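You operate a simulated robot arm through the tools that you are given. There is no shell and no other tool.

The job below is to be done with a simulated robot arm. You get a single attempt, and the scene is never put back.

## Task
Fold the long teal piece in three and lay it on the press bed.
Fine: lay it square on the folding board, throw each end over with its wing, leave both wings flat; it lies lengthwise in the middle of the bed.

It is judged by the outcome, as a careful person would: the job done as asked, and still so three seconds after it is handed in. It fails if anything else is knocked over, pushed out of place, dropped, spilled or broken. Flat cloth is picked up by pressing the open fingertips on it (5 to 10 N) and closing them slowly along it; thin cloth reads only 2 to 8 mm in the jaws.

## Robot
A 6-joint arm with a two-finger gripper, fixed in place. Base frame: the origin is at the foot of the arm, x ahead of it, y to its left, z up. Units: m, degrees, N and s.
It reaches about 1.298 m from its shoulder. Its first joint turns from -149.0 to 149.0 degrees. Payload 1.57 kg.
Tool frame: the origin (TCP) lies between the finger pads and is the grasp point; the fingertips stand 0.021 m ahead of it; z points along the fingers, y is the line along which they close. The gripper opens to 0.07 m. The gripper's body begins 0.05 m behind the TCP.
Orientation is that of the tool frame in the base frame, as a unit quaternion [x, y, z, w]. With the fingers straight down and closing along the base's y, the tool's x points along the base's -x, its y along +y and its z along -z.

## Interface
- The arm moves only by the tool play_rows. Its argument "motion" is one flat list of numbers, 7 for each row, row after row: the closure, from 0 (fully open) to 1 (shut), then the shift along the tool's x, y, z in m, then the turn, a rotation vector about the tool's x, y, z in degrees. In form: [jaw, dx, dy, dz, rx, ry, rz, jaw, dx, dy, dz, rx, ry, rz, ...]. A call has 1 to 20 rows; each row shifts and turns the commanded pose from where the row before left it, along the tool's axes as they then stand. A row lasts 0.2 s, in which the tool goes at most 0.05 m and 8.6 degrees; a call with a longer step from one row to the next is refused whole, and so is a gripper value outside its range. A pose out of reach is approached as far as the arm can. The call stops where the force on the tool passes 40 N (or 10 N more than at its start, if that is more) or the arm is blocked; 0.2 s more then pass. Each finger halts on what it meets, pressing with about 30 N; the grip force reading is that of the motor and also rises with nothing between the fingers. The clock runs only during rows and for 0.2 s after the last one: add rows that do not move to give the fingers time. The reply holds the time, the measured pose of the TCP, the force on the tool along the base axes, the opening and the grip force, in the units named above and with some noise, with the torque about the TCP (base axes, N m) and any sound that the robot's microphone picked up.
- Cameras (640 x 400 px; columns grow to the right, rows downward): "scene" is fixed at [0.4022, -0.4992, 1.4908]; the picture's right is [1.00, -0.04, 0.00], its down [-0.02, -0.43, -0.90] and it looks along [0.04, 0.90, -0.43] (base axes); focal length 320 px, centre (320, 200). "wrist" rides on the gripper at [0.079, 0.004, -0.081] in the tool frame; the picture's right is [-0.05, 1.00, 0.00], its down [-0.67, -0.04, -0.75] and it looks along [-0.74, -0.04, 0.67] (tool axes); focal length 256 px, centre (320, 200). There is no depth. A picture from a camera that has moved, and an enlarged one, comes with that camera's place and axes in the base frame and with its lens.
- capture(camera): a new picture of that camera. It takes no simulated time.
- lift_body(by): slides the trunk up (or, below 0, down) by that many m; the arm rides with it, the base frame stays. It gives what a move gives, with no picture.
- inspect(camera, box): a new picture of the part [left, top, right, bottom] of that camera's present view, enlarged. It takes no simulated time.
- hand_in(): hands the job in; it is judged then, once.

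Places have to be worked out from the pictures, the camera data and where the tool is seen. Open the gripper and draw the arm clear of the work before you hand the job in, unless the task says otherwise.

The tools are called after "Emit:" as a command line: name --argument value ..., lists and objects as JSON in quotes. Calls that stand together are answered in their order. play_rows: Moves the arm, as the interface text tells. Its arguments: {"type":"object","properties":{"motion":{"type":"array","items":{"type":"number"}}},"required":["motion"]} The other tools are called the same way: lift_body (by) slides the trunk up or down; capture (camera) takes a picture; inspect (camera, box) takes an enlarged picture of a part of a camera's view; hand_in () hands the job in.

At the start:

```text
time: 0.0
ee_pos: [-0.0673, 0.6723, 1.1706]
tool_rot: [0.0, 1.0, 0.0, 0.0]
ft_force: [0.5, 0.4, 0.5]
torque: [0.0, 0.0, 0.0]
grip_width: 0.0699
finger_force: 0.1
trunk travel left (down, up): [-0.852, 0.118]
```

scene: 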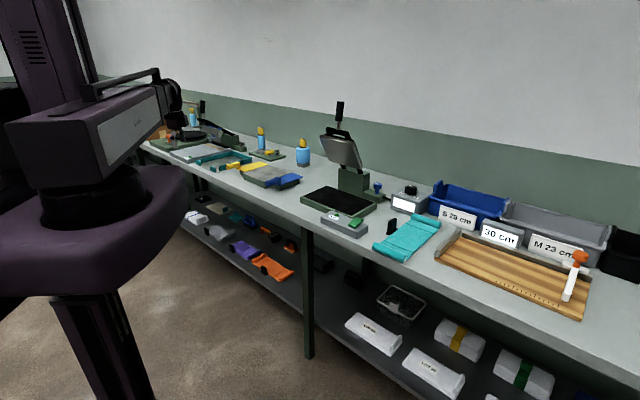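
wrist: 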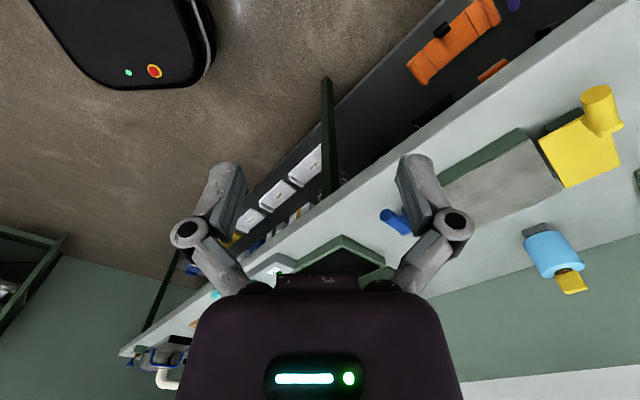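

The scene shows a bench with a folding area and a press; I'll enlarge several parts of it to identify the teal piece, the folding board with wings and the press bed.

Emit:
inspect --camera "scene" --box '[140, 90, 320, 200]'

Emit:
inspect --camera "scene" --box '[280, 90, 460, 280]'

Emit:
inspect --camera "scene" --box '[420, 170, 640, 330]'

Emit:
inspect --camera "scene" --box '[140, 90, 240, 170]'

```text
3.56 times, centred on (230, 145) of scene
camera zoom: at [0.4022, -0.4992, 1.4908], right [1.0, -0.04, 0.0], down [-0.02, -0.43, -0.9], along [0.04, 0.9, -0.43], focal length 1138 px, centre (640, 396)
```

zoom: 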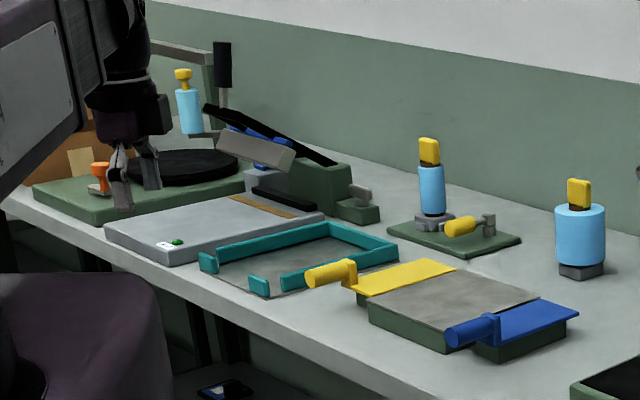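

```text
2.11 times, centred on (370, 185) of scene
camera zoom: at [0.4022, -0.4992, 1.4908], right [1.0, -0.04, 0.0], down [-0.02, -0.43, -0.9], along [0.04, 0.9, -0.43], focal length 674 px, centre (215, 232)
```

zoom: 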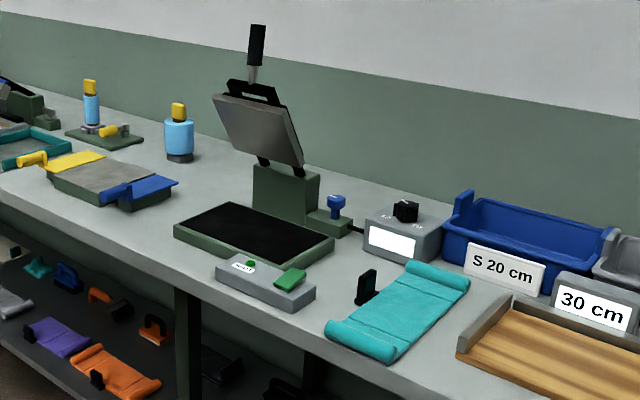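

```text
2.50 times, centred on (530, 250) of scene
camera zoom: at [0.4022, -0.4992, 1.4908], right [1.0, -0.04, 0.0], down [-0.02, -0.43, -0.9], along [0.04, 0.9, -0.43], focal length 800 px, centre (-205, 75)
```

zoom: 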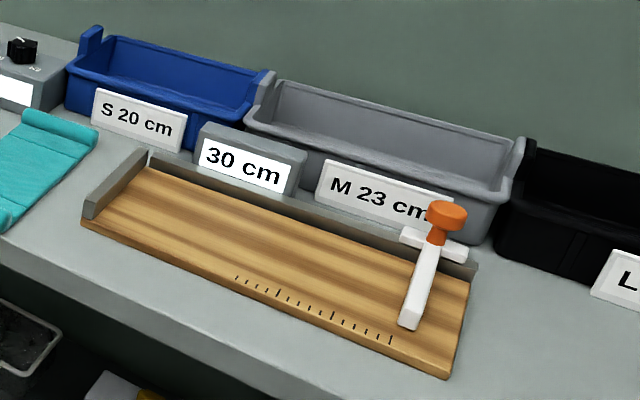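

```text
5.00 times, centred on (190, 130) of scene
camera zoom: at [0.4022, -0.4992, 1.4908], right [1.0, -0.04, 0.0], down [-0.02, -0.43, -0.9], along [0.04, 0.9, -0.43], focal length 1601 px, centre (970, 550)
```

zoom: 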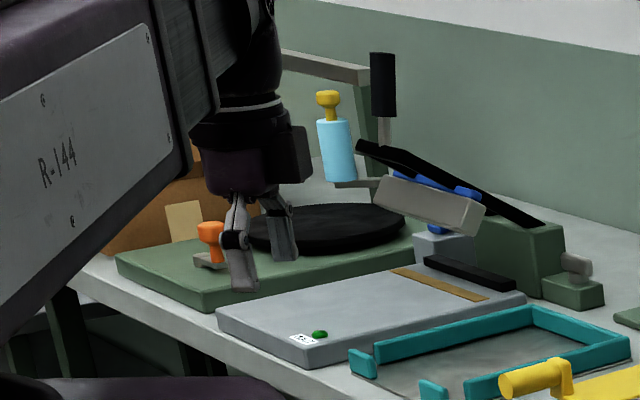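

The bench runs diagonally (front edge from about (-0.6,1.47) to (1.07,-0.09)); the teal cloth lies near (0.75,0.45), the folding board with yellow/blue wings near (0.1,1.05), and the press near (0.54,0.67). I turn the tool 45° so that the wrist camera looks square onto the bench at the folding board.

Emit:
play_rows --motion '[0, 0, 0, 0, 0, 0, -7.5, 0, 0, 0, 0, 0, 0, -7.5, 0, 0, 0, 0, 0, 0, -7.5, 0, 0, 0, 0, 0, 0, -7.5, 0, 0, 0, 0, 0, 0, -7.5, 0, 0, 0, 0, 0, 0, -7.5, 0, 0, 0, 0, 0, 0, 0]'

Emit:
capture --camera "wrist"

```text
time: 1.6
ee_pos: [-0.0675, 0.6723, 1.17]
tool_rot: [-0.383, 0.924, 0.0, 0.0]
ft_force: [0.5, -0.6, 0.2]
torque: [0.01, -0.01, -0.03]
grip_width: 0.0701
finger_force: 0.0
trunk travel left (down, up): [-0.852, 0.118]
```

```text
taken
camera wrist: at [-0.1267, 0.6184, 1.2508], right [-0.67, 0.74, 0.0], down [0.5, 0.45, 0.75], along [0.55, 0.5, -0.67], focal length 256 px, centre (320, 200)
```

wrist: 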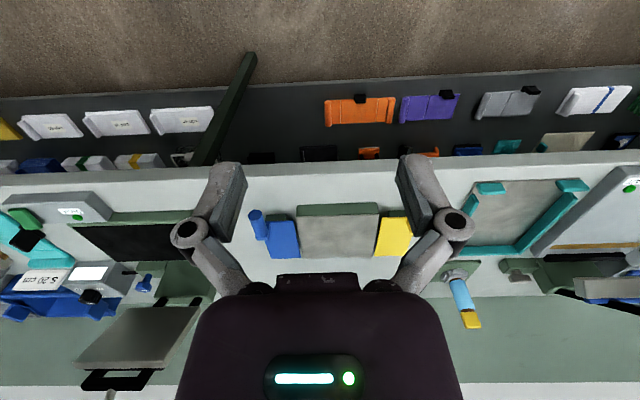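

The wrist camera now faces the bench (upside down). I enlarge the folding board, the press and the cloth from here.

Emit:
inspect --camera "wrist" --box '[240, 170, 440, 295]'

Emit:
inspect --camera "wrist" --box '[0, 170, 220, 320]'

Emit:
inspect --camera "scene" --box '[225, 145, 315, 205]'

Emit:
inspect --camera "scene" --box '[360, 200, 460, 270]'

Emit:
inspect --camera "scene" --box '[290, 165, 390, 245]'

```text
3.20 times, centred on (340, 232) of wrist
camera zoom: at [-0.1267, 0.6184, 1.2508], right [-0.67, 0.74, 0.0], down [0.5, 0.45, 0.75], along [0.55, 0.5, -0.67], focal length 819 px, centre (256, 96)
```

zoom: 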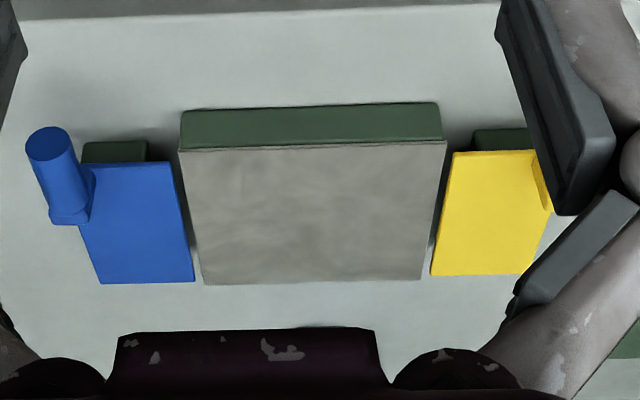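

```text
2.67 times, centred on (110, 245) of wrist
camera zoom: at [-0.1267, 0.6184, 1.2508], right [-0.67, 0.74, 0.0], down [0.5, 0.45, 0.75], along [0.55, 0.5, -0.67], focal length 683 px, centre (880, 80)
```

zoom: 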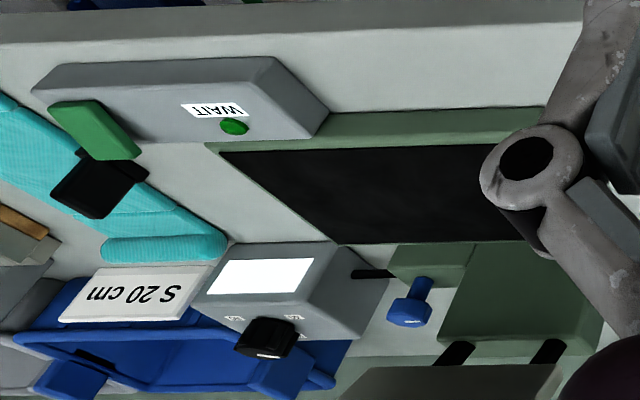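

```text
6.67 times, centred on (270, 175) of scene
camera zoom: at [0.4022, -0.4992, 1.4908], right [1.0, -0.04, 0.0], down [-0.02, -0.43, -0.9], along [0.04, 0.9, -0.43], focal length 2135 px, centre (653, 367)
```

zoom: 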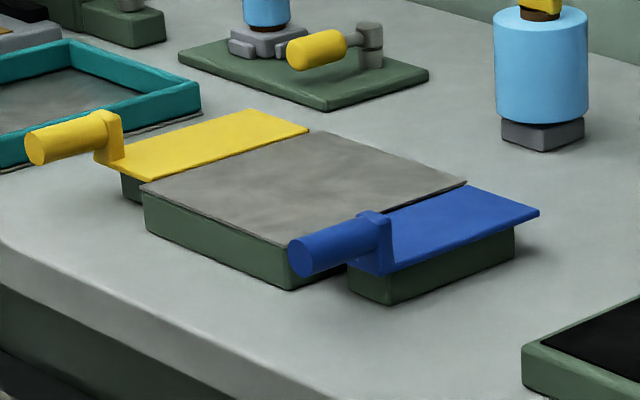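

```text
5.71 times, centred on (410, 235) of scene
camera zoom: at [0.4022, -0.4992, 1.4908], right [1.0, -0.04, 0.0], down [-0.02, -0.43, -0.9], along [0.04, 0.9, -0.43], focal length 1830 px, centre (-194, 0)
```

zoom: 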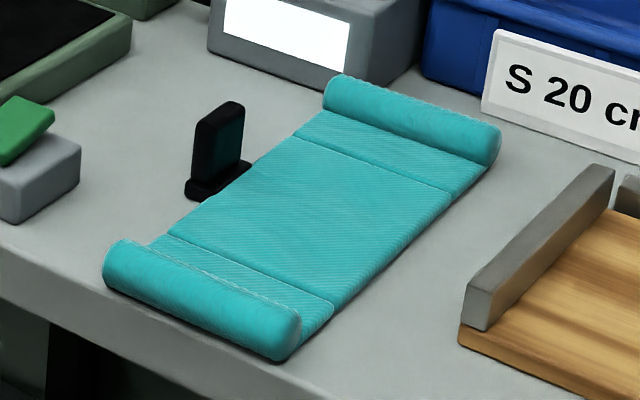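

```text
5.00 times, centred on (340, 205) of scene
camera zoom: at [0.4022, -0.4992, 1.4908], right [1.0, -0.04, 0.0], down [-0.02, -0.43, -0.9], along [0.04, 0.9, -0.43], focal length 1601 px, centre (220, 175)
```

zoom: 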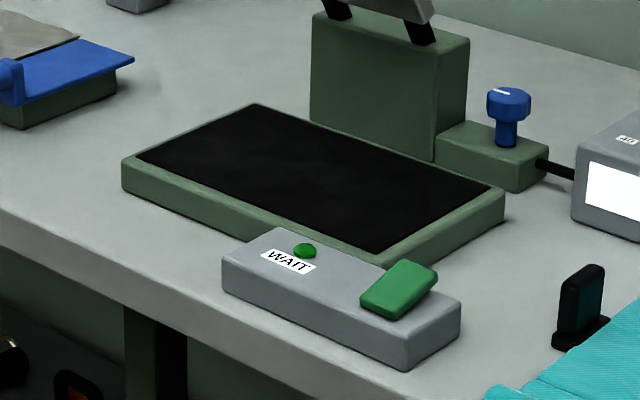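

The teal piece has two thick rolled ends and two crease lines spaced about like the width of the grey board; a black object stands at its side, and similar ones stand by the pieces on the shelf. I enlarge these to see whether that black thing is separate.

Emit:
inspect --camera "scene" --box '[384, 210, 414, 236]'

Emit:
inspect --camera "scene" --box '[180, 195, 310, 290]'

Emit:
inspect --camera "wrist" --box '[310, 80, 480, 170]'

Emit:
inspect --camera "wrist" --box '[0, 180, 120, 270]'

```text
15.38 times, centred on (399, 223) of scene
camera zoom: at [0.4022, -0.4992, 1.4908], right [1.0, -0.04, 0.0], down [-0.02, -0.43, -0.9], along [0.04, 0.9, -0.43], focal length 4926 px, centre (-895, -154)
```

zoom: 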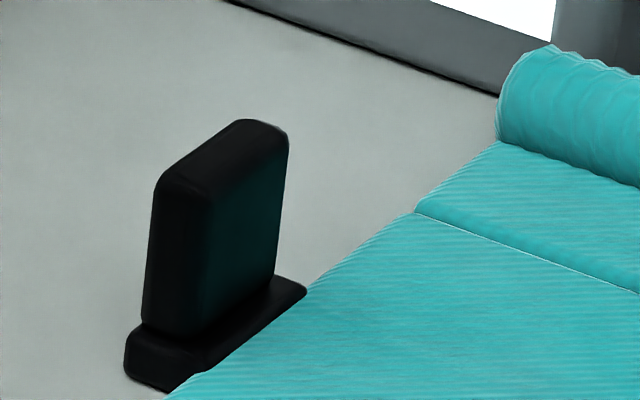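

```text
4.21 times, centred on (245, 242) of scene
camera zoom: at [0.4022, -0.4992, 1.4908], right [1.0, -0.04, 0.0], down [-0.02, -0.43, -0.9], along [0.04, 0.9, -0.43], focal length 1348 px, centre (636, 21)
```

zoom: 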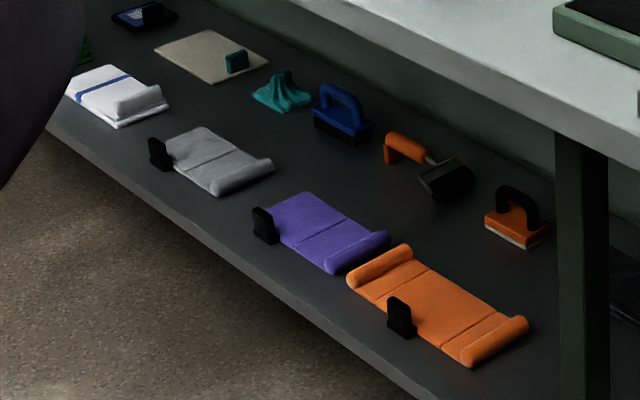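

```text
3.76 times, centred on (395, 125) of wrist
camera zoom: at [-0.1267, 0.6184, 1.2508], right [-0.67, 0.74, 0.0], down [0.5, 0.45, 0.75], along [0.55, 0.5, -0.67], focal length 964 px, centre (38, 482)
```

zoom: 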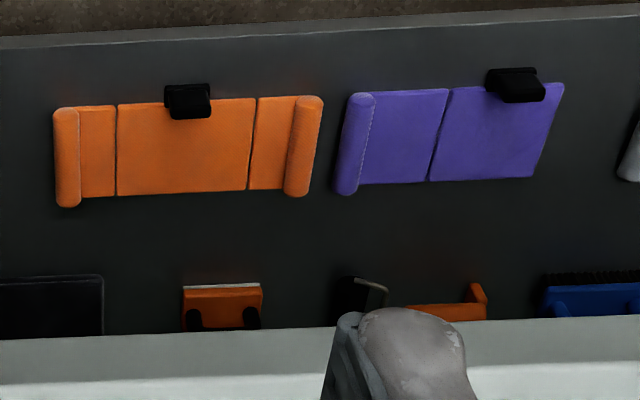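

```text
4.44 times, centred on (60, 225) of wrist
camera zoom: at [-0.1267, 0.6184, 1.2508], right [-0.67, 0.74, 0.0], down [0.5, 0.45, 0.75], along [0.55, 0.5, -0.67], focal length 1138 px, centre (1476, 89)
```

zoom: 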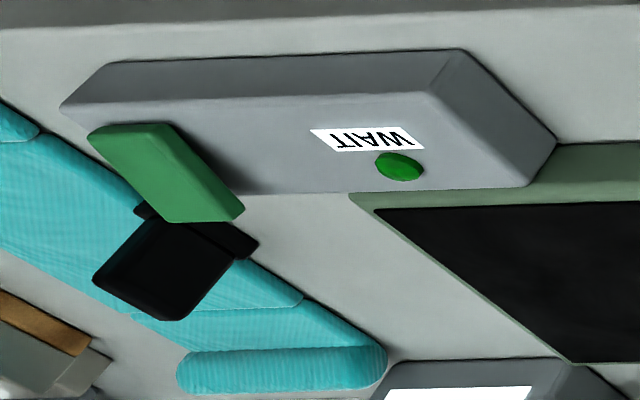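

The black fin looks like each piece's own grab tab (orange, purple, grey pieces on the shelf carry one too, on the edge of the middle panel). For the teal piece it stands at roughly (0.70,0.46), top z≈0.95. I move toward it at safe height to look closely.

Emit:
play_rows --motion '[0, -0.0175, -0.04325, 0, 0, 0, 0, 0, -0.0175, -0.04325, 0, 0, 0, 0, 0, -0.0175, -0.04325, 0, 0, 0, 0, 0, -0.0175, -0.04325, 0, 0, 0, 0, 0, -0.0175, -0.04325, 0, 0, 0, 0, 0, -0.0175, -0.04325, 0, 0, 0, 0, 0, -0.0175, -0.04325, 0, 0, 0, 0, 0, -0.0175, -0.04325, 0, 0, 0, 0, 0, -0.0175, -0.04325, 0, 0, 0, 0, 0, -0.0175, -0.04325, 0, 0, 0, 0, 0, -0.0175, -0.04325, 0, 0, 0, 0, 0, -0.0175, -0.04325, 0, 0, 0, 0, 0, -0.0175, -0.04325, 0, 0, 0, 0, 0, -0.0175, -0.04325, 0, 0, 0, 0, 0, -0.0175, -0.04325, 0, 0, 0, 0, 0, -0.0175, -0.04325, 0, 0, 0, 0, 0, 0, 0, 0, 0, 0, 0, 0, 0, 0, 0, 0, 0, 0]'

Emit:
capture --camera "wrist"

Emit:
capture --camera "scene"

```text
time: 5.4
ee_pos: [0.6234, 0.3799, 1.1703]
tool_rot: [-0.382, 0.924, 0.0, 0.0]
ft_force: [-0.5, -0.2, -0.5]
torque: [-0.02, 0.0, 0.01]
grip_width: 0.0698
finger_force: 0.1
out of reach, approached as far as the arm can: row 10
trunk travel left (down, up): [-0.852, 0.118]
```

```text
taken
camera wrist: at [0.5633, 0.3273, 1.2507], right [-0.67, 0.74, 0.0], down [0.5, 0.45, 0.75], along [0.55, 0.5, -0.67], focal length 256 px, centre (320, 200)
```

wrist: 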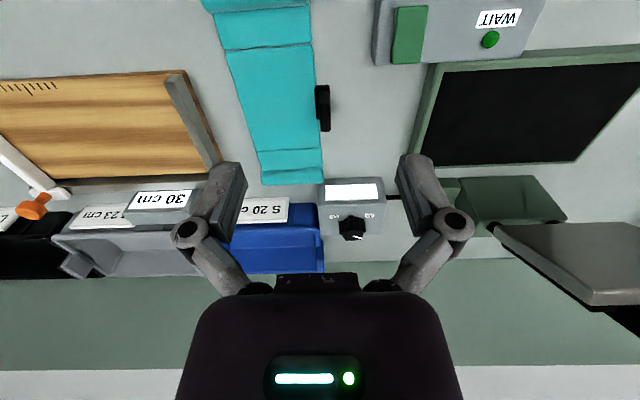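

```text
taken
```

scene: 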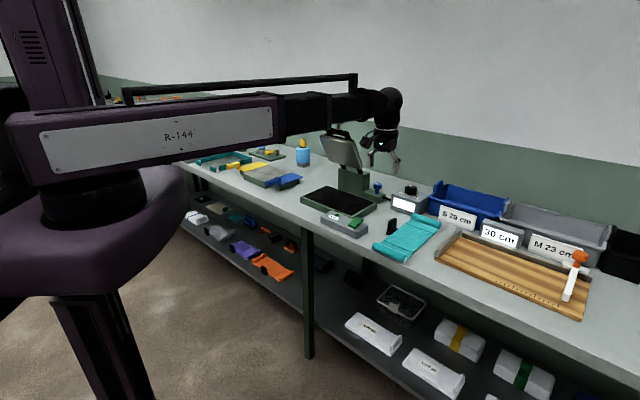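

The view is good: cloth, fin and press bed are all visible. I enlarge the fin and the press bed for exact places.

Emit:
inspect --camera "wrist" --box '[190, 0, 350, 200]'

Emit:
inspect --camera "wrist" --box '[295, 75, 345, 140]'

Emit:
inspect --camera "wrist" --box '[360, 0, 640, 180]'

```text
2.00 times, centred on (270, 100) of wrist
camera zoom: at [0.5633, 0.3273, 1.2507], right [-0.67, 0.74, 0.0], down [0.5, 0.45, 0.75], along [0.55, 0.5, -0.67], focal length 512 px, centre (420, 400)
```

zoom: 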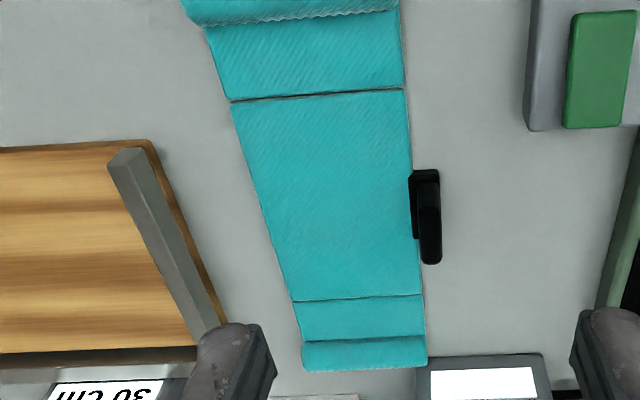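

```text
6.15 times, centred on (320, 108) of wrist
camera zoom: at [0.5633, 0.3273, 1.2507], right [-0.67, 0.74, 0.0], down [0.5, 0.45, 0.75], along [0.55, 0.5, -0.67], focal length 1575 px, centre (320, 769)
```

zoom: 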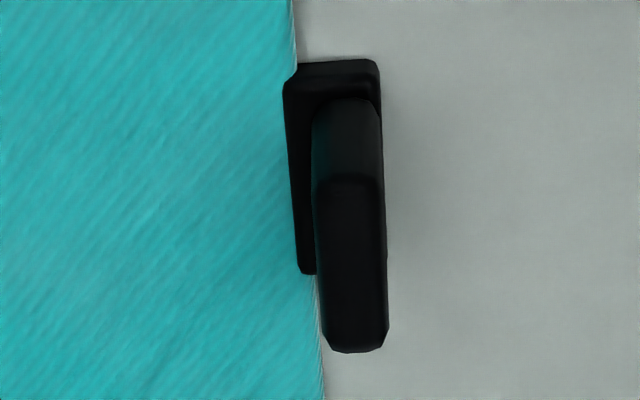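

```text
2.22 times, centred on (500, 90) of wrist
camera zoom: at [0.5633, 0.3273, 1.2507], right [-0.67, 0.74, 0.0], down [0.5, 0.45, 0.75], along [0.55, 0.5, -0.67], focal length 569 px, centre (-80, 444)
```

zoom: 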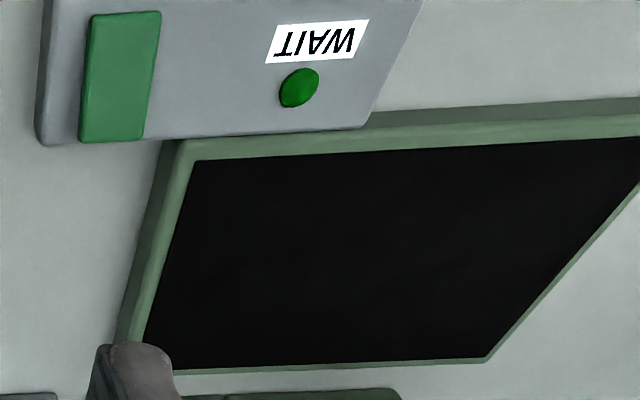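

Fin top sits at about (0.695,0.457,0.94), 15 mm thick and 39 mm long along the piece. I move above it to z≈1.02 and check in the wrist picture that it is centred between the fingers.

Emit:
play_rows --motion '[0, -0.0263, 0.001, 0.0375, 0, 0, 0, 0, -0.0263, 0.001, 0.0375, 0, 0, 0, 0, -0.0263, 0.001, 0.0375, 0, 0, 0, 0, -0.0263, 0.001, 0.0375, 0, 0, 0, 0, 0, 0, 0, 0, 0, 0]'

Emit:
capture --camera "wrist"

```text
time: 6.6
ee_pos: [0.6921, 0.457, 1.1704]
tool_rot: [-0.382, 0.924, 0.0, 0.001]
ft_force: [-0.5, 0.1, 0.3]
torque: [-0.02, -0.01, -0.02]
grip_width: 0.07
finger_force: 0.2
out of reach, approached as far as the arm can: row 1, 2, 3, 4
trunk travel left (down, up): [-0.852, 0.118]
```

```text
taken
camera wrist: at [0.6317, 0.4046, 1.2511], right [-0.67, 0.74, 0.0], down [0.5, 0.45, 0.75], along [0.55, 0.5, -0.67], focal length 256 px, centre (320, 200)
```

wrist: 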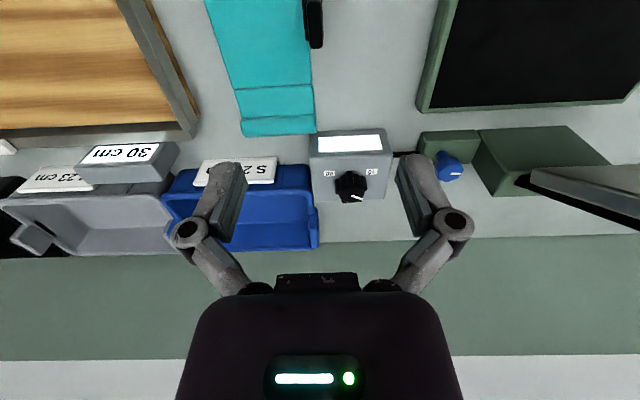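

The arm reached the place over the fin but did not descend, so height seemingly comes from the trunk. I lower the trunk a little to see how the pose follows.

Emit:
lift_body --by -0.05

```text
time: 7.5
ee_pos: [0.693, 0.4573, 1.1201]
tool_rot: [-0.383, 0.924, 0.001, 0.0]
ft_force: [0.3, 0.2, 0.3]
torque: [0.01, 0.0, 0.01]
grip_width: 0.0702
finger_force: 0.1
trunk travel left (down, up): [-0.802, 0.168]
```

The trunk lowers the tool exactly. I test whether the arm itself can make any vertical move, with a 2 cm upward step.

Emit:
play_rows --motion '[0, 0, 0, -0.02, 0, 0, 0, 0, 0, 0, 0, 0, 0, 0]'

```text
time: 8.1
ee_pos: [0.6917, 0.4586, 1.1207]
tool_rot: [-0.383, 0.924, 0.0, 0.0]
ft_force: [-0.1, -0.9, 0.6]
torque: [-0.01, -0.02, -0.01]
grip_width: 0.0699
finger_force: 0.1
out of reach, approached as far as the arm can: row 1
trunk travel left (down, up): [-0.802, 0.168]
```

So with the fingers down, height comes only from the trunk. I lower to z≈1.03 and look.

Emit:
lift_body --by -0.09

Emit:
capture --camera "wrist"

```text
time: 9.4
ee_pos: [0.6904, 0.458, 1.0303]
tool_rot: [-0.383, 0.924, -0.001, 0.0]
ft_force: [0.1, 0.3, 0.7]
torque: [0.03, 0.02, -0.01]
grip_width: 0.0701
finger_force: 0.0
trunk travel left (down, up): [-0.712, 0.258]
```

```text
taken
camera wrist: at [0.6319, 0.4046, 1.111], right [-0.67, 0.74, 0.0], down [0.5, 0.45, 0.75], along [0.55, 0.5, -0.67], focal length 256 px, centre (320, 200)
```

wrist: 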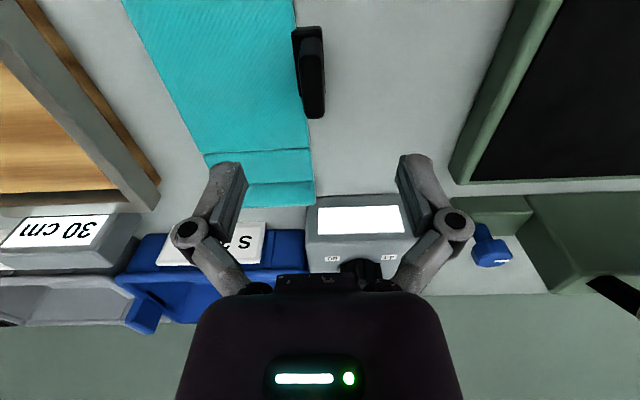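

I enlarge the fin for an exact centring.

Emit:
inspect --camera "wrist" --box '[260, 10, 370, 130]'

```text
3.33 times, centred on (315, 70) of wrist
camera zoom: at [0.6319, 0.4046, 1.111], right [-0.67, 0.74, 0.0], down [0.5, 0.45, 0.75], along [0.55, 0.5, -0.67], focal length 853 px, centre (337, 633)
```

zoom: 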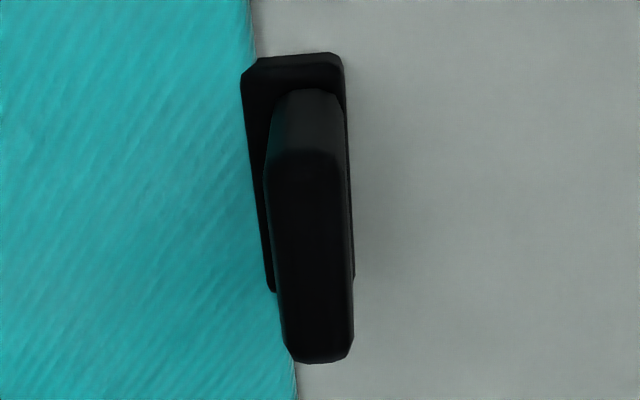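

Fin centre is at about (0.693,0.454), aligned with the tool. I shift 5 mm to bench-right and lower so the fingers straddle it.

Emit:
play_rows --motion '[0, 0.001, -0.005, 0, 0, 0, 0, 0, 0, 0, 0, 0, 0, 0]'

Emit:
lift_body --by -0.08

Emit:
capture --camera "wrist"

Emit:
inspect --camera "scene" --box '[350, 160, 450, 270]'

```text
time: 10.0
ee_pos: [0.6932, 0.4534, 1.0303]
tool_rot: [-0.382, 0.924, 0.0, 0.0]
ft_force: [0.3, -0.3, 0.3]
torque: [0.0, 0.03, -0.02]
grip_width: 0.07
finger_force: 0.1
trunk travel left (down, up): [-0.712, 0.258]
```

```text
time: 11.1
ee_pos: [0.6948, 0.454, 0.9507]
tool_rot: [-0.383, 0.924, 0.0, 0.0]
ft_force: [-0.4, -0.7, 0.7]
torque: [-0.02, 0.0, 0.0]
grip_width: 0.0703
finger_force: 0.0
trunk travel left (down, up): [-0.632, 0.338]
```

```text
taken
camera wrist: at [0.6346, 0.4006, 1.031], right [-0.67, 0.74, 0.0], down [0.5, 0.45, 0.75], along [0.55, 0.5, -0.67], focal length 256 px, centre (320, 200)
```

wrist: 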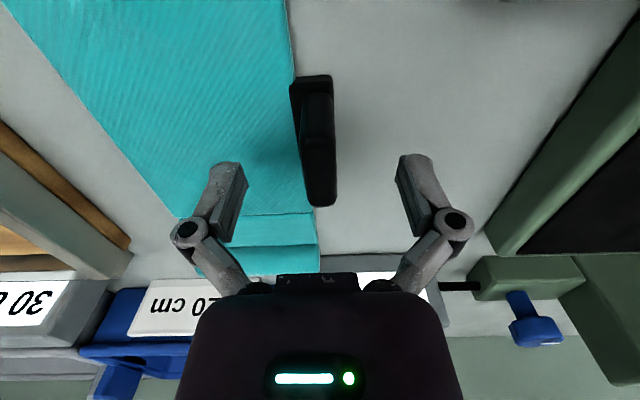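

```text
3.64 times, centred on (400, 215) of scene
camera zoom: at [0.4022, -0.4992, 1.4908], right [1.0, -0.04, 0.0], down [-0.02, -0.43, -0.9], along [0.04, 0.9, -0.43], focal length 1164 px, centre (29, 146)
```

zoom: 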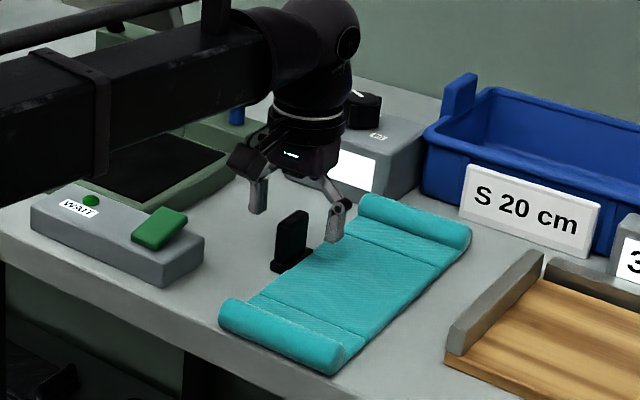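

The fin is centred between the jaws. I lower 22 mm more, then close slowly.

Emit:
lift_body --by -0.022

Emit:
play_rows --motion '[0.3, 0, 0, 0, 0, 0, 0, 0.6, 0, 0, 0, 0, 0, 0, 0.8, 0, 0, 0, 0, 0, 0, 1, 0, 0, 0, 0, 0, 0, 1, 0, 0, 0, 0, 0, 0, 1, 0, 0, 0, 0, 0, 0]'

Emit:
capture --camera "wrist"

```text
time: 11.8
ee_pos: [0.694, 0.4533, 0.9288]
tool_rot: [-0.382, 0.924, 0.0, 0.0]
ft_force: [0.6, -0.3, 0.3]
torque: [0.0, -0.02, 0.0]
grip_width: 0.0699
finger_force: 0.1
trunk travel left (down, up): [-0.61, 0.36]
```

```text
time: 12.7
ee_pos: [0.6917, 0.454, 0.9323]
tool_rot: [-0.383, 0.924, 0.001, 0.003]
ft_force: [-3.8, 9.4, 51.8]
torque: [-0.05, -0.05, 0.24]
grip_width: 0.0147
finger_force: 30.1
trunk travel left (down, up): [-0.61, 0.36]
stopped in row 4: the force on the tool passed its limit at 52 N (the readings are from after the stop); the commanded pose is now the measured one
```

```text
taken
camera wrist: at [0.631, 0.4007, 1.0126], right [-0.67, 0.74, 0.0], down [0.49, 0.44, 0.75], along [0.56, 0.5, -0.66], focal length 256 px, centre (320, 200)
```

wrist: 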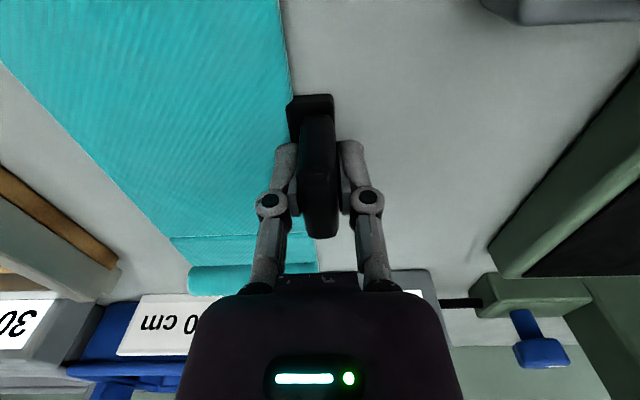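

The fin is gripped (14.7 mm), but the tips press down at 52 N. I raise the trunk a few mm to relieve that before lifting.

Emit:
lift_body --by 0.004

Emit:
lift_body --by 0.02

Emit:
capture --camera "wrist"

Emit:
inspect --camera "scene" --box '[350, 160, 450, 270]'

```text
time: 13.3
ee_pos: [0.6944, 0.4538, 0.9326]
tool_rot: [-0.383, 0.924, 0.0, 0.001]
ft_force: [-2.8, -0.7, 5.8]
torque: [-0.13, -0.17, 0.03]
grip_width: 0.0146
finger_force: 30.2
trunk travel left (down, up): [-0.614, 0.356]
```

```text
time: 13.9
ee_pos: [0.6928, 0.4543, 0.9523]
tool_rot: [-0.382, 0.924, 0.0, 0.001]
ft_force: [-0.8, -0.3, -1.4]
torque: [0.06, 0.11, -0.01]
grip_width: 0.0147
finger_force: 30.1
trunk travel left (down, up): [-0.634, 0.336]
```

```text
taken
camera wrist: at [0.635, 0.4014, 1.0326], right [-0.67, 0.74, 0.0], down [0.5, 0.45, 0.75], along [0.55, 0.5, -0.67], focal length 256 px, centre (320, 200)
```

wrist: 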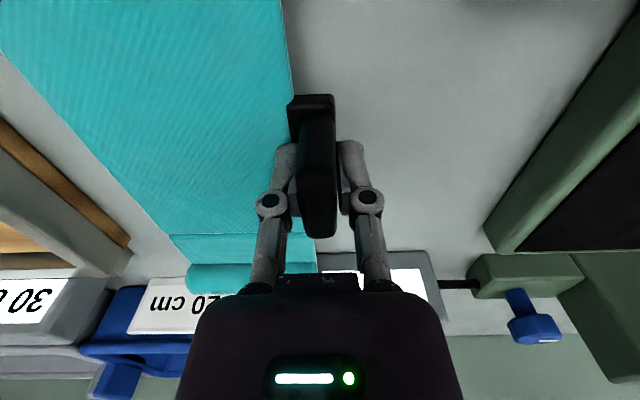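

```text
3.64 times, centred on (400, 215) of scene
camera zoom: at [0.4022, -0.4992, 1.4908], right [1.0, -0.04, 0.0], down [-0.02, -0.43, -0.9], along [0.04, 0.9, -0.43], focal length 1164 px, centre (29, 146)
```

zoom: 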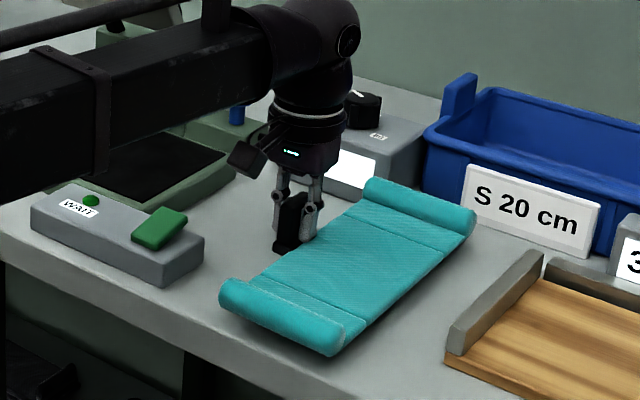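

The whole piece rises level with the fin. I lift it well clear (TCP z≈1.17).

Emit:
lift_body --by 0.1

Emit:
inspect --camera "scene" --box '[320, 90, 480, 270]'

Emit:
lift_body --by 0.12

Emit:
capture --camera "scene"

Emit:
capture --camera "wrist"

```text
time: 15.3
ee_pos: [0.6942, 0.4551, 1.0513]
tool_rot: [-0.383, 0.924, 0.0, 0.0]
ft_force: [-0.2, -0.3, -2.8]
torque: [0.08, 0.08, 0.01]
grip_width: 0.0147
finger_force: 29.9
trunk travel left (down, up): [-0.734, 0.236]
```

```text
2.22 times, centred on (400, 180) of scene
camera zoom: at [0.4022, -0.4992, 1.4908], right [1.0, -0.04, 0.0], down [-0.02, -0.43, -0.9], along [0.04, 0.9, -0.43], focal length 712 px, centre (142, 244)
```

zoom: 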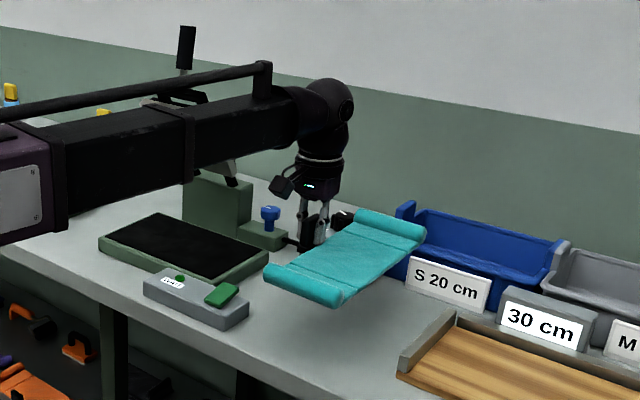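

```text
time: 16.8
ee_pos: [0.6952, 0.4535, 1.1715]
tool_rot: [-0.383, 0.924, 0.0, 0.0]
ft_force: [0.9, 0.3, -3.0]
torque: [0.11, 0.1, 0.0]
grip_width: 0.0147
finger_force: 29.6
trunk travel left (down, up): [-0.854, 0.116]
```

```text
taken
```

scene: 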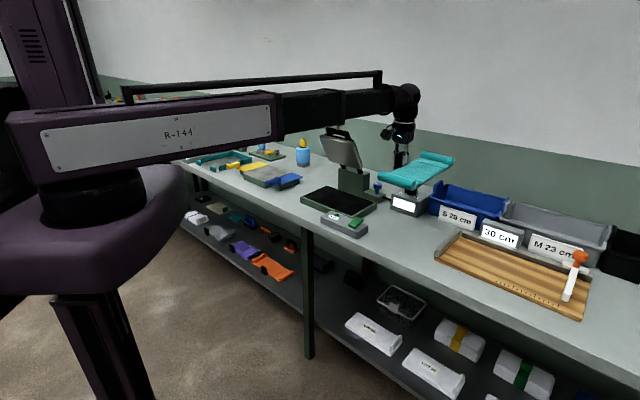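

```text
taken
camera wrist: at [0.635, 0.4014, 1.2526], right [-0.67, 0.74, 0.0], down [0.5, 0.45, 0.75], along [0.55, 0.5, -0.67], focal length 256 px, centre (320, 200)
```

wrist: 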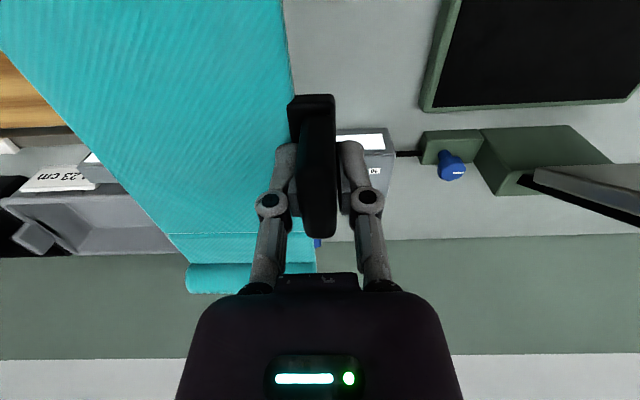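

The piece is held like a stiff panel (≈3 N), with the fin exactly midway along it. I draw back toward me by 0.1 m, and turn it 90° counter-clockwise so the fin faces the robot.

Emit:
play_rows --motion '[1, 0.025, 0, 0, 0, 0, 0, 1, 0.025, 0, 0, 0, 0, 0, 1, 0.025, 0, 0, 0, 0, 0, 1, 0.025, 0, 0, 0, 0, 0, 1, 0, 0, 0, 0, 0, -6, 1, 0, 0, 0, 0, 0, -6, 1, 0, 0, 0, 0, 0, -6, 1, 0, 0, 0, 0, 0, -6, 1, 0, 0, 0, 0, 0, -6, 1, 0, 0, 0, 0, 0, -6, 1, 0, 0, 0, 0, 0, -6, 1, 0, 0, 0, 0, 0, -6, 1, 0, 0, 0, 0, 0, -6, 1, 0, 0, 0, 0, 0, -6, 1, 0, 0, 0, 0, 0, -6, 1, 0, 0, 0, 0, 0, -6, 1, 0, 0, 0, 0, 0, -6, 1, 0, 0, 0, 0, 0, -6, 1, 0, 0, 0, 0, 0, -6]'

Emit:
capture --camera "scene"

Emit:
capture --camera "wrist"

```text
time: 20.8
ee_pos: [0.6243, 0.384, 1.1724]
tool_rot: [0.924, -0.381, 0.0, 0.0]
ft_force: [-0.9, 0.6, -2.9]
torque: [-0.1, 0.13, -0.02]
grip_width: 0.0147
finger_force: 30.2
trunk travel left (down, up): [-0.854, 0.116]
```

```text
taken
```

scene: 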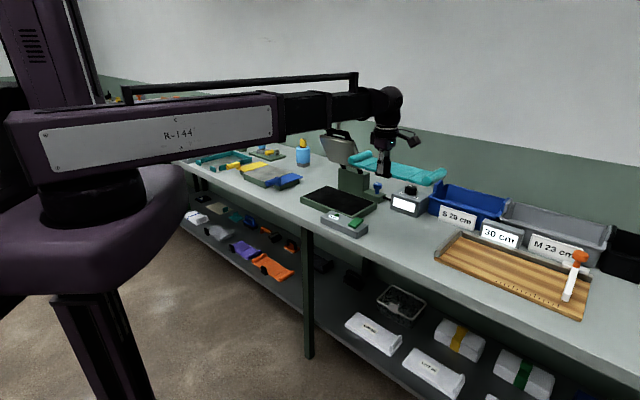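

```text
taken
camera wrist: at [0.6772, 0.3249, 1.2528], right [-0.74, -0.67, 0.0], down [-0.45, 0.49, 0.75], along [-0.5, 0.55, -0.67], focal length 256 px, centre (320, 200)
```

wrist: 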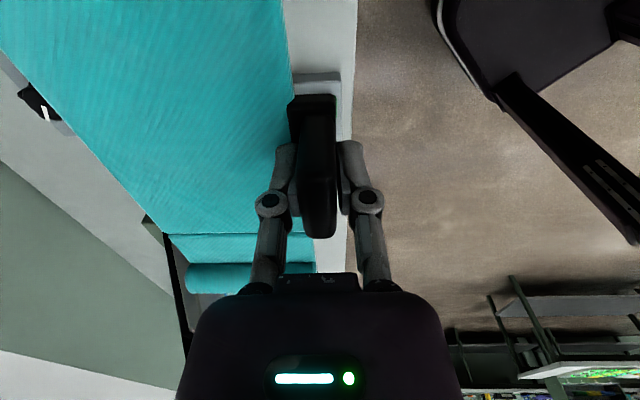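

Turned as wanted. Now I carry it along the bench front toward the folding board at this height.

Emit:
play_rows --motion '[1, -0.035, 0, 0, 0, 0, 0, 1, -0.035, 0, 0, 0, 0, 0, 1, -0.035, 0, 0, 0, 0, 0, 1, -0.035, 0, 0, 0, 0, 0, 1, -0.035, 0, 0, 0, 0, 0, 1, -0.035, 0, 0, 0, 0, 0, 1, -0.035, 0, 0, 0, 0, 0, 1, -0.035, 0, 0, 0, 0, 0, 1, -0.035, 0, 0, 0, 0, 0, 1, -0.035, 0, 0, 0, 0, 0, 1, -0.035, 0, 0, 0, 0, 0, 1, -0.035, 0, 0, 0, 0, 0, 1, -0.035, 0, 0, 0, 0, 0, 1, -0.035, 0, 0, 0, 0, 0, 1, -0.035, 0, 0, 0, 0, 0, 1, -0.035, 0, 0, 0, 0, 0, 1, -0.035, 0, 0, 0, 0, 0, 1, -0.035, 0, 0, 0, 0, 0, 1, -0.035, 0, 0, 0, 0, 0, 1, -0.035, 0, 0, 0, 0, 0]'

Emit:
capture --camera "scene"

Emit:
capture --camera "wrist"

```text
time: 25.0
ee_pos: [0.1278, 0.8798, 1.1716]
tool_rot: [0.924, -0.383, 0.0, -0.001]
ft_force: [0.0, 0.4, -2.1]
torque: [-0.12, 0.12, 0.03]
grip_width: 0.0143
finger_force: 30.3
trunk travel left (down, up): [-0.854, 0.116]
```

```text
taken
```

scene: 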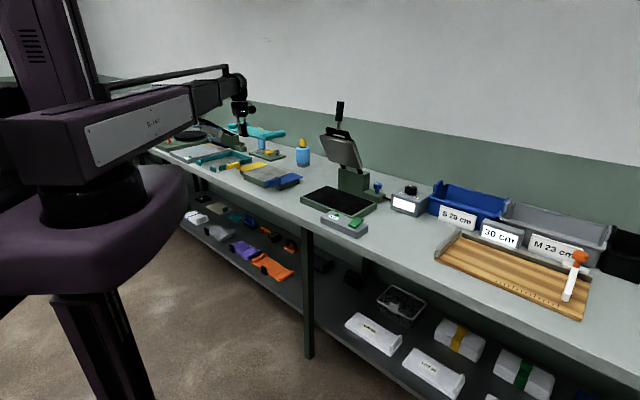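

```text
taken
camera wrist: at [0.1799, 0.8211, 1.2524], right [-0.74, -0.67, 0.0], down [-0.45, 0.5, 0.74], along [-0.5, 0.55, -0.67], focal length 256 px, centre (320, 200)
```

wrist: 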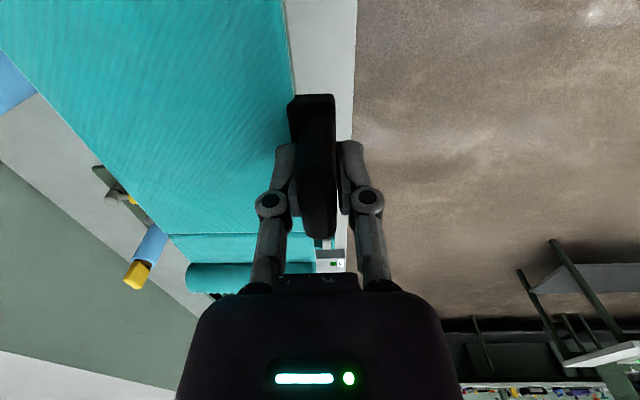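

The board's centre from both earlier views is about n=0.835 (outward), b=-0.545 (along bench), handles symmetric about it. I move over it so the piece centre falls there, then lower to just above the wings for a visual check.

Emit:
play_rows --motion '[1, -0.0045, -0.02, 0, 0, 0, 0, 1, -0.0045, -0.02, 0, 0, 0, 0, 1, -0.004, -0.0195, 0, 0, 0, 0, 1, 0, 0, 0, 0, 0, 0]'

Emit:
lift_body --by -0.13

Emit:
inspect --camera "scene" --box '[215, 115, 325, 205]'

Emit:
capture --camera "wrist"

```text
time: 26.0
ee_pos: [0.1629, 0.9297, 1.1713]
tool_rot: [0.924, -0.383, 0.0, -0.001]
ft_force: [-0.8, -0.7, -2.2]
torque: [-0.06, 0.13, -0.01]
grip_width: 0.0142
finger_force: 30.1
trunk travel left (down, up): [-0.854, 0.116]
```

```text
time: 27.5
ee_pos: [0.1627, 0.9297, 1.0416]
tool_rot: [0.924, -0.383, 0.001, -0.002]
ft_force: [-0.3, -0.4, -2.3]
torque: [-0.09, 0.12, -0.02]
grip_width: 0.0146
finger_force: 30.0
trunk travel left (down, up): [-0.724, 0.246]
```

```text
4.44 times, centred on (270, 160) of scene
camera zoom: at [0.4022, -0.4992, 1.4908], right [1.0, -0.04, 0.0], down [-0.02, -0.43, -0.9], along [0.04, 0.9, -0.43], focal length 1423 px, centre (542, 378)
```

zoom: 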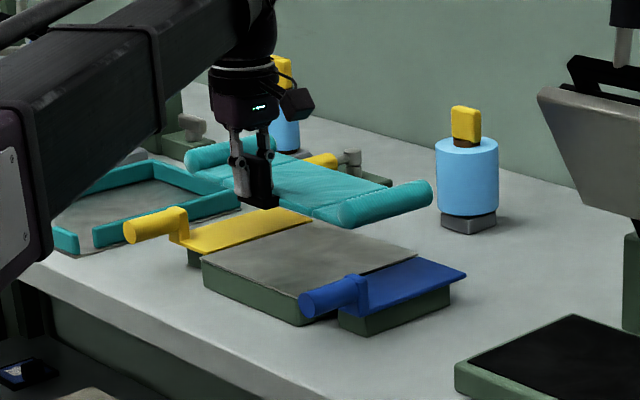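

```text
taken
camera wrist: at [0.2152, 0.871, 1.1228], right [-0.74, -0.67, 0.0], down [-0.45, 0.5, 0.75], along [-0.5, 0.55, -0.67], focal length 256 px, centre (320, 200)
```

wrist: 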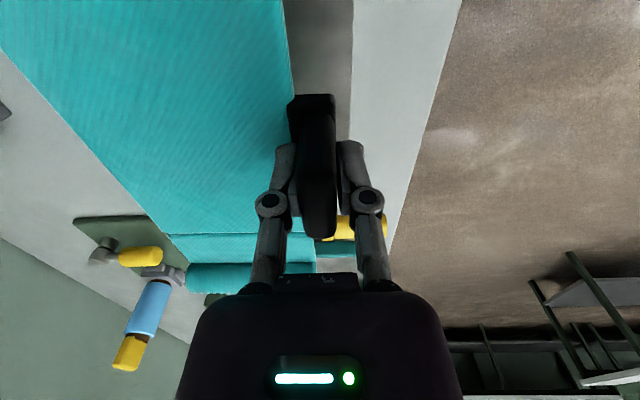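

Clear so far. I lower another 5 cm to bring the piece about 1.5 cm above the board and judge the alignment.

Emit:
lift_body --by -0.05

Emit:
inspect --camera "scene" --box '[225, 135, 315, 195]'

Emit:
capture --camera "wrist"

```text
time: 28.5
ee_pos: [0.1633, 0.9302, 0.9922]
tool_rot: [0.924, -0.383, 0.0, -0.001]
ft_force: [0.2, 0.6, -2.6]
torque: [-0.11, 0.1, 0.02]
grip_width: 0.0143
finger_force: 29.8
trunk travel left (down, up): [-0.674, 0.296]
```

```text
6.67 times, centred on (270, 165) of scene
camera zoom: at [0.4022, -0.4992, 1.4908], right [1.0, -0.04, 0.0], down [-0.02, -0.43, -0.9], along [0.04, 0.9, -0.43], focal length 2135 px, centre (653, 433)
```

zoom: 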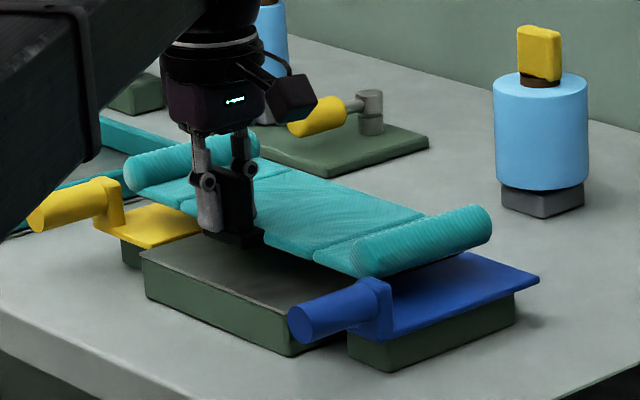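

```text
taken
camera wrist: at [0.2152, 0.8709, 1.0728], right [-0.74, -0.67, 0.0], down [-0.45, 0.5, 0.75], along [-0.5, 0.55, -0.67], focal length 256 px, centre (320, 200)
```

wrist: 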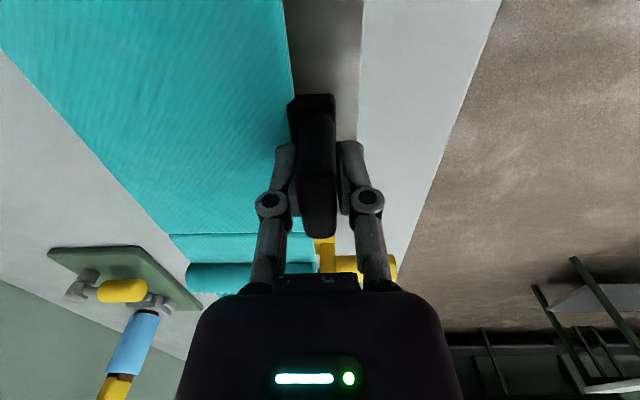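

The piece is parallel to the board. I lower 13 mm more so that parallax is small for the final alignment check.

Emit:
lift_body --by -0.013

Emit:
inspect --camera "scene" --box '[225, 135, 315, 195]'

```text
time: 29.1
ee_pos: [0.1623, 0.9299, 0.9782]
tool_rot: [0.924, -0.384, 0.0, -0.001]
ft_force: [-0.4, 0.5, -2.0]
torque: [-0.04, 0.11, 0.05]
grip_width: 0.0146
finger_force: 29.9
trunk travel left (down, up): [-0.661, 0.309]
```

```text
6.67 times, centred on (270, 165) of scene
camera zoom: at [0.4022, -0.4992, 1.4908], right [1.0, -0.04, 0.0], down [-0.02, -0.43, -0.9], along [0.04, 0.9, -0.43], focal length 2135 px, centre (653, 433)
```

zoom: 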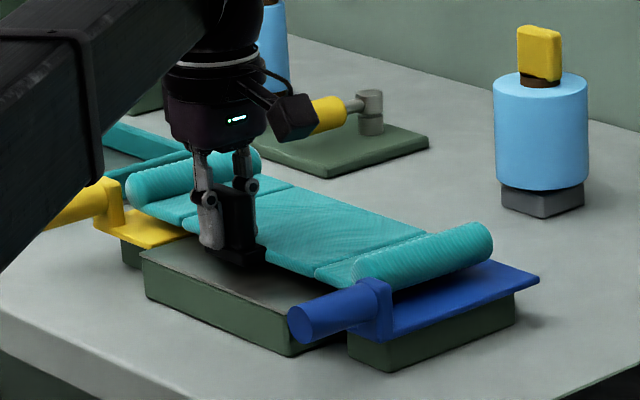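

I zoom further on the left and right seams for comparison with the board's edges.

Emit:
inspect --camera "scene" --box '[238, 152, 264, 176]'

Emit:
inspect --camera "scene" --box '[262, 164, 302, 192]'

```text
16.00 times, centred on (251, 164) of scene
camera zoom: at [0.4022, -0.4992, 1.4908], right [1.0, -0.04, 0.0], down [-0.02, -0.43, -0.9], along [0.04, 0.9, -0.43], focal length 5123 px, centre (1424, 776)
```

zoom: 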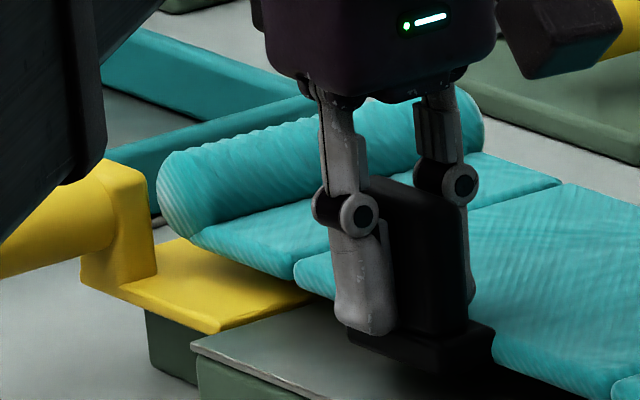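

```text
14.29 times, centred on (282, 178) of scene
camera zoom: at [0.4022, -0.4992, 1.4908], right [1.0, -0.04, 0.0], down [-0.02, -0.43, -0.9], along [0.04, 0.9, -0.43], focal length 4574 px, centre (863, 514)
```

zoom: 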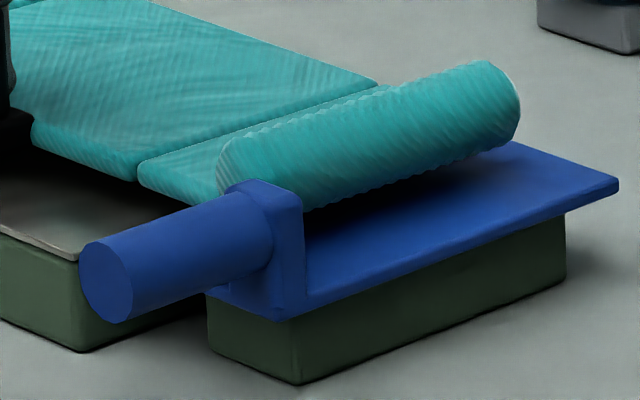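

The remaining gap decides the parallax, so I lower in small steps to find contact by force.

Emit:
lift_body --by -0.005

Emit:
lift_body --by -0.003

Emit:
inspect --camera "scene" --box '[225, 135, 315, 195]'

```text
time: 29.6
ee_pos: [0.1634, 0.9298, 0.9741]
tool_rot: [0.924, -0.383, 0.0, -0.002]
ft_force: [-1.0, -0.1, -2.4]
torque: [-0.13, 0.11, 0.0]
grip_width: 0.0146
finger_force: 29.9
trunk travel left (down, up): [-0.656, 0.314]
```

```text
time: 30.1
ee_pos: [0.163, 0.9308, 0.9706]
tool_rot: [0.924, -0.382, 0.0, -0.001]
ft_force: [-0.3, 0.8, -2.7]
torque: [-0.11, 0.13, 0.01]
grip_width: 0.0147
finger_force: 30.2
trunk travel left (down, up): [-0.653, 0.317]
```

```text
6.67 times, centred on (270, 165) of scene
camera zoom: at [0.4022, -0.4992, 1.4908], right [1.0, -0.04, 0.0], down [-0.02, -0.43, -0.9], along [0.04, 0.9, -0.43], focal length 2135 px, centre (653, 433)
```

zoom: 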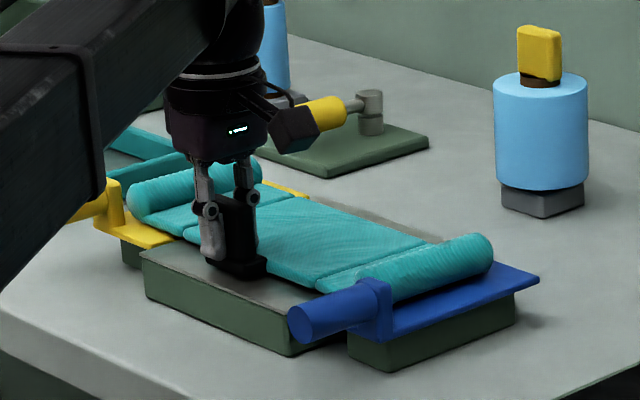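

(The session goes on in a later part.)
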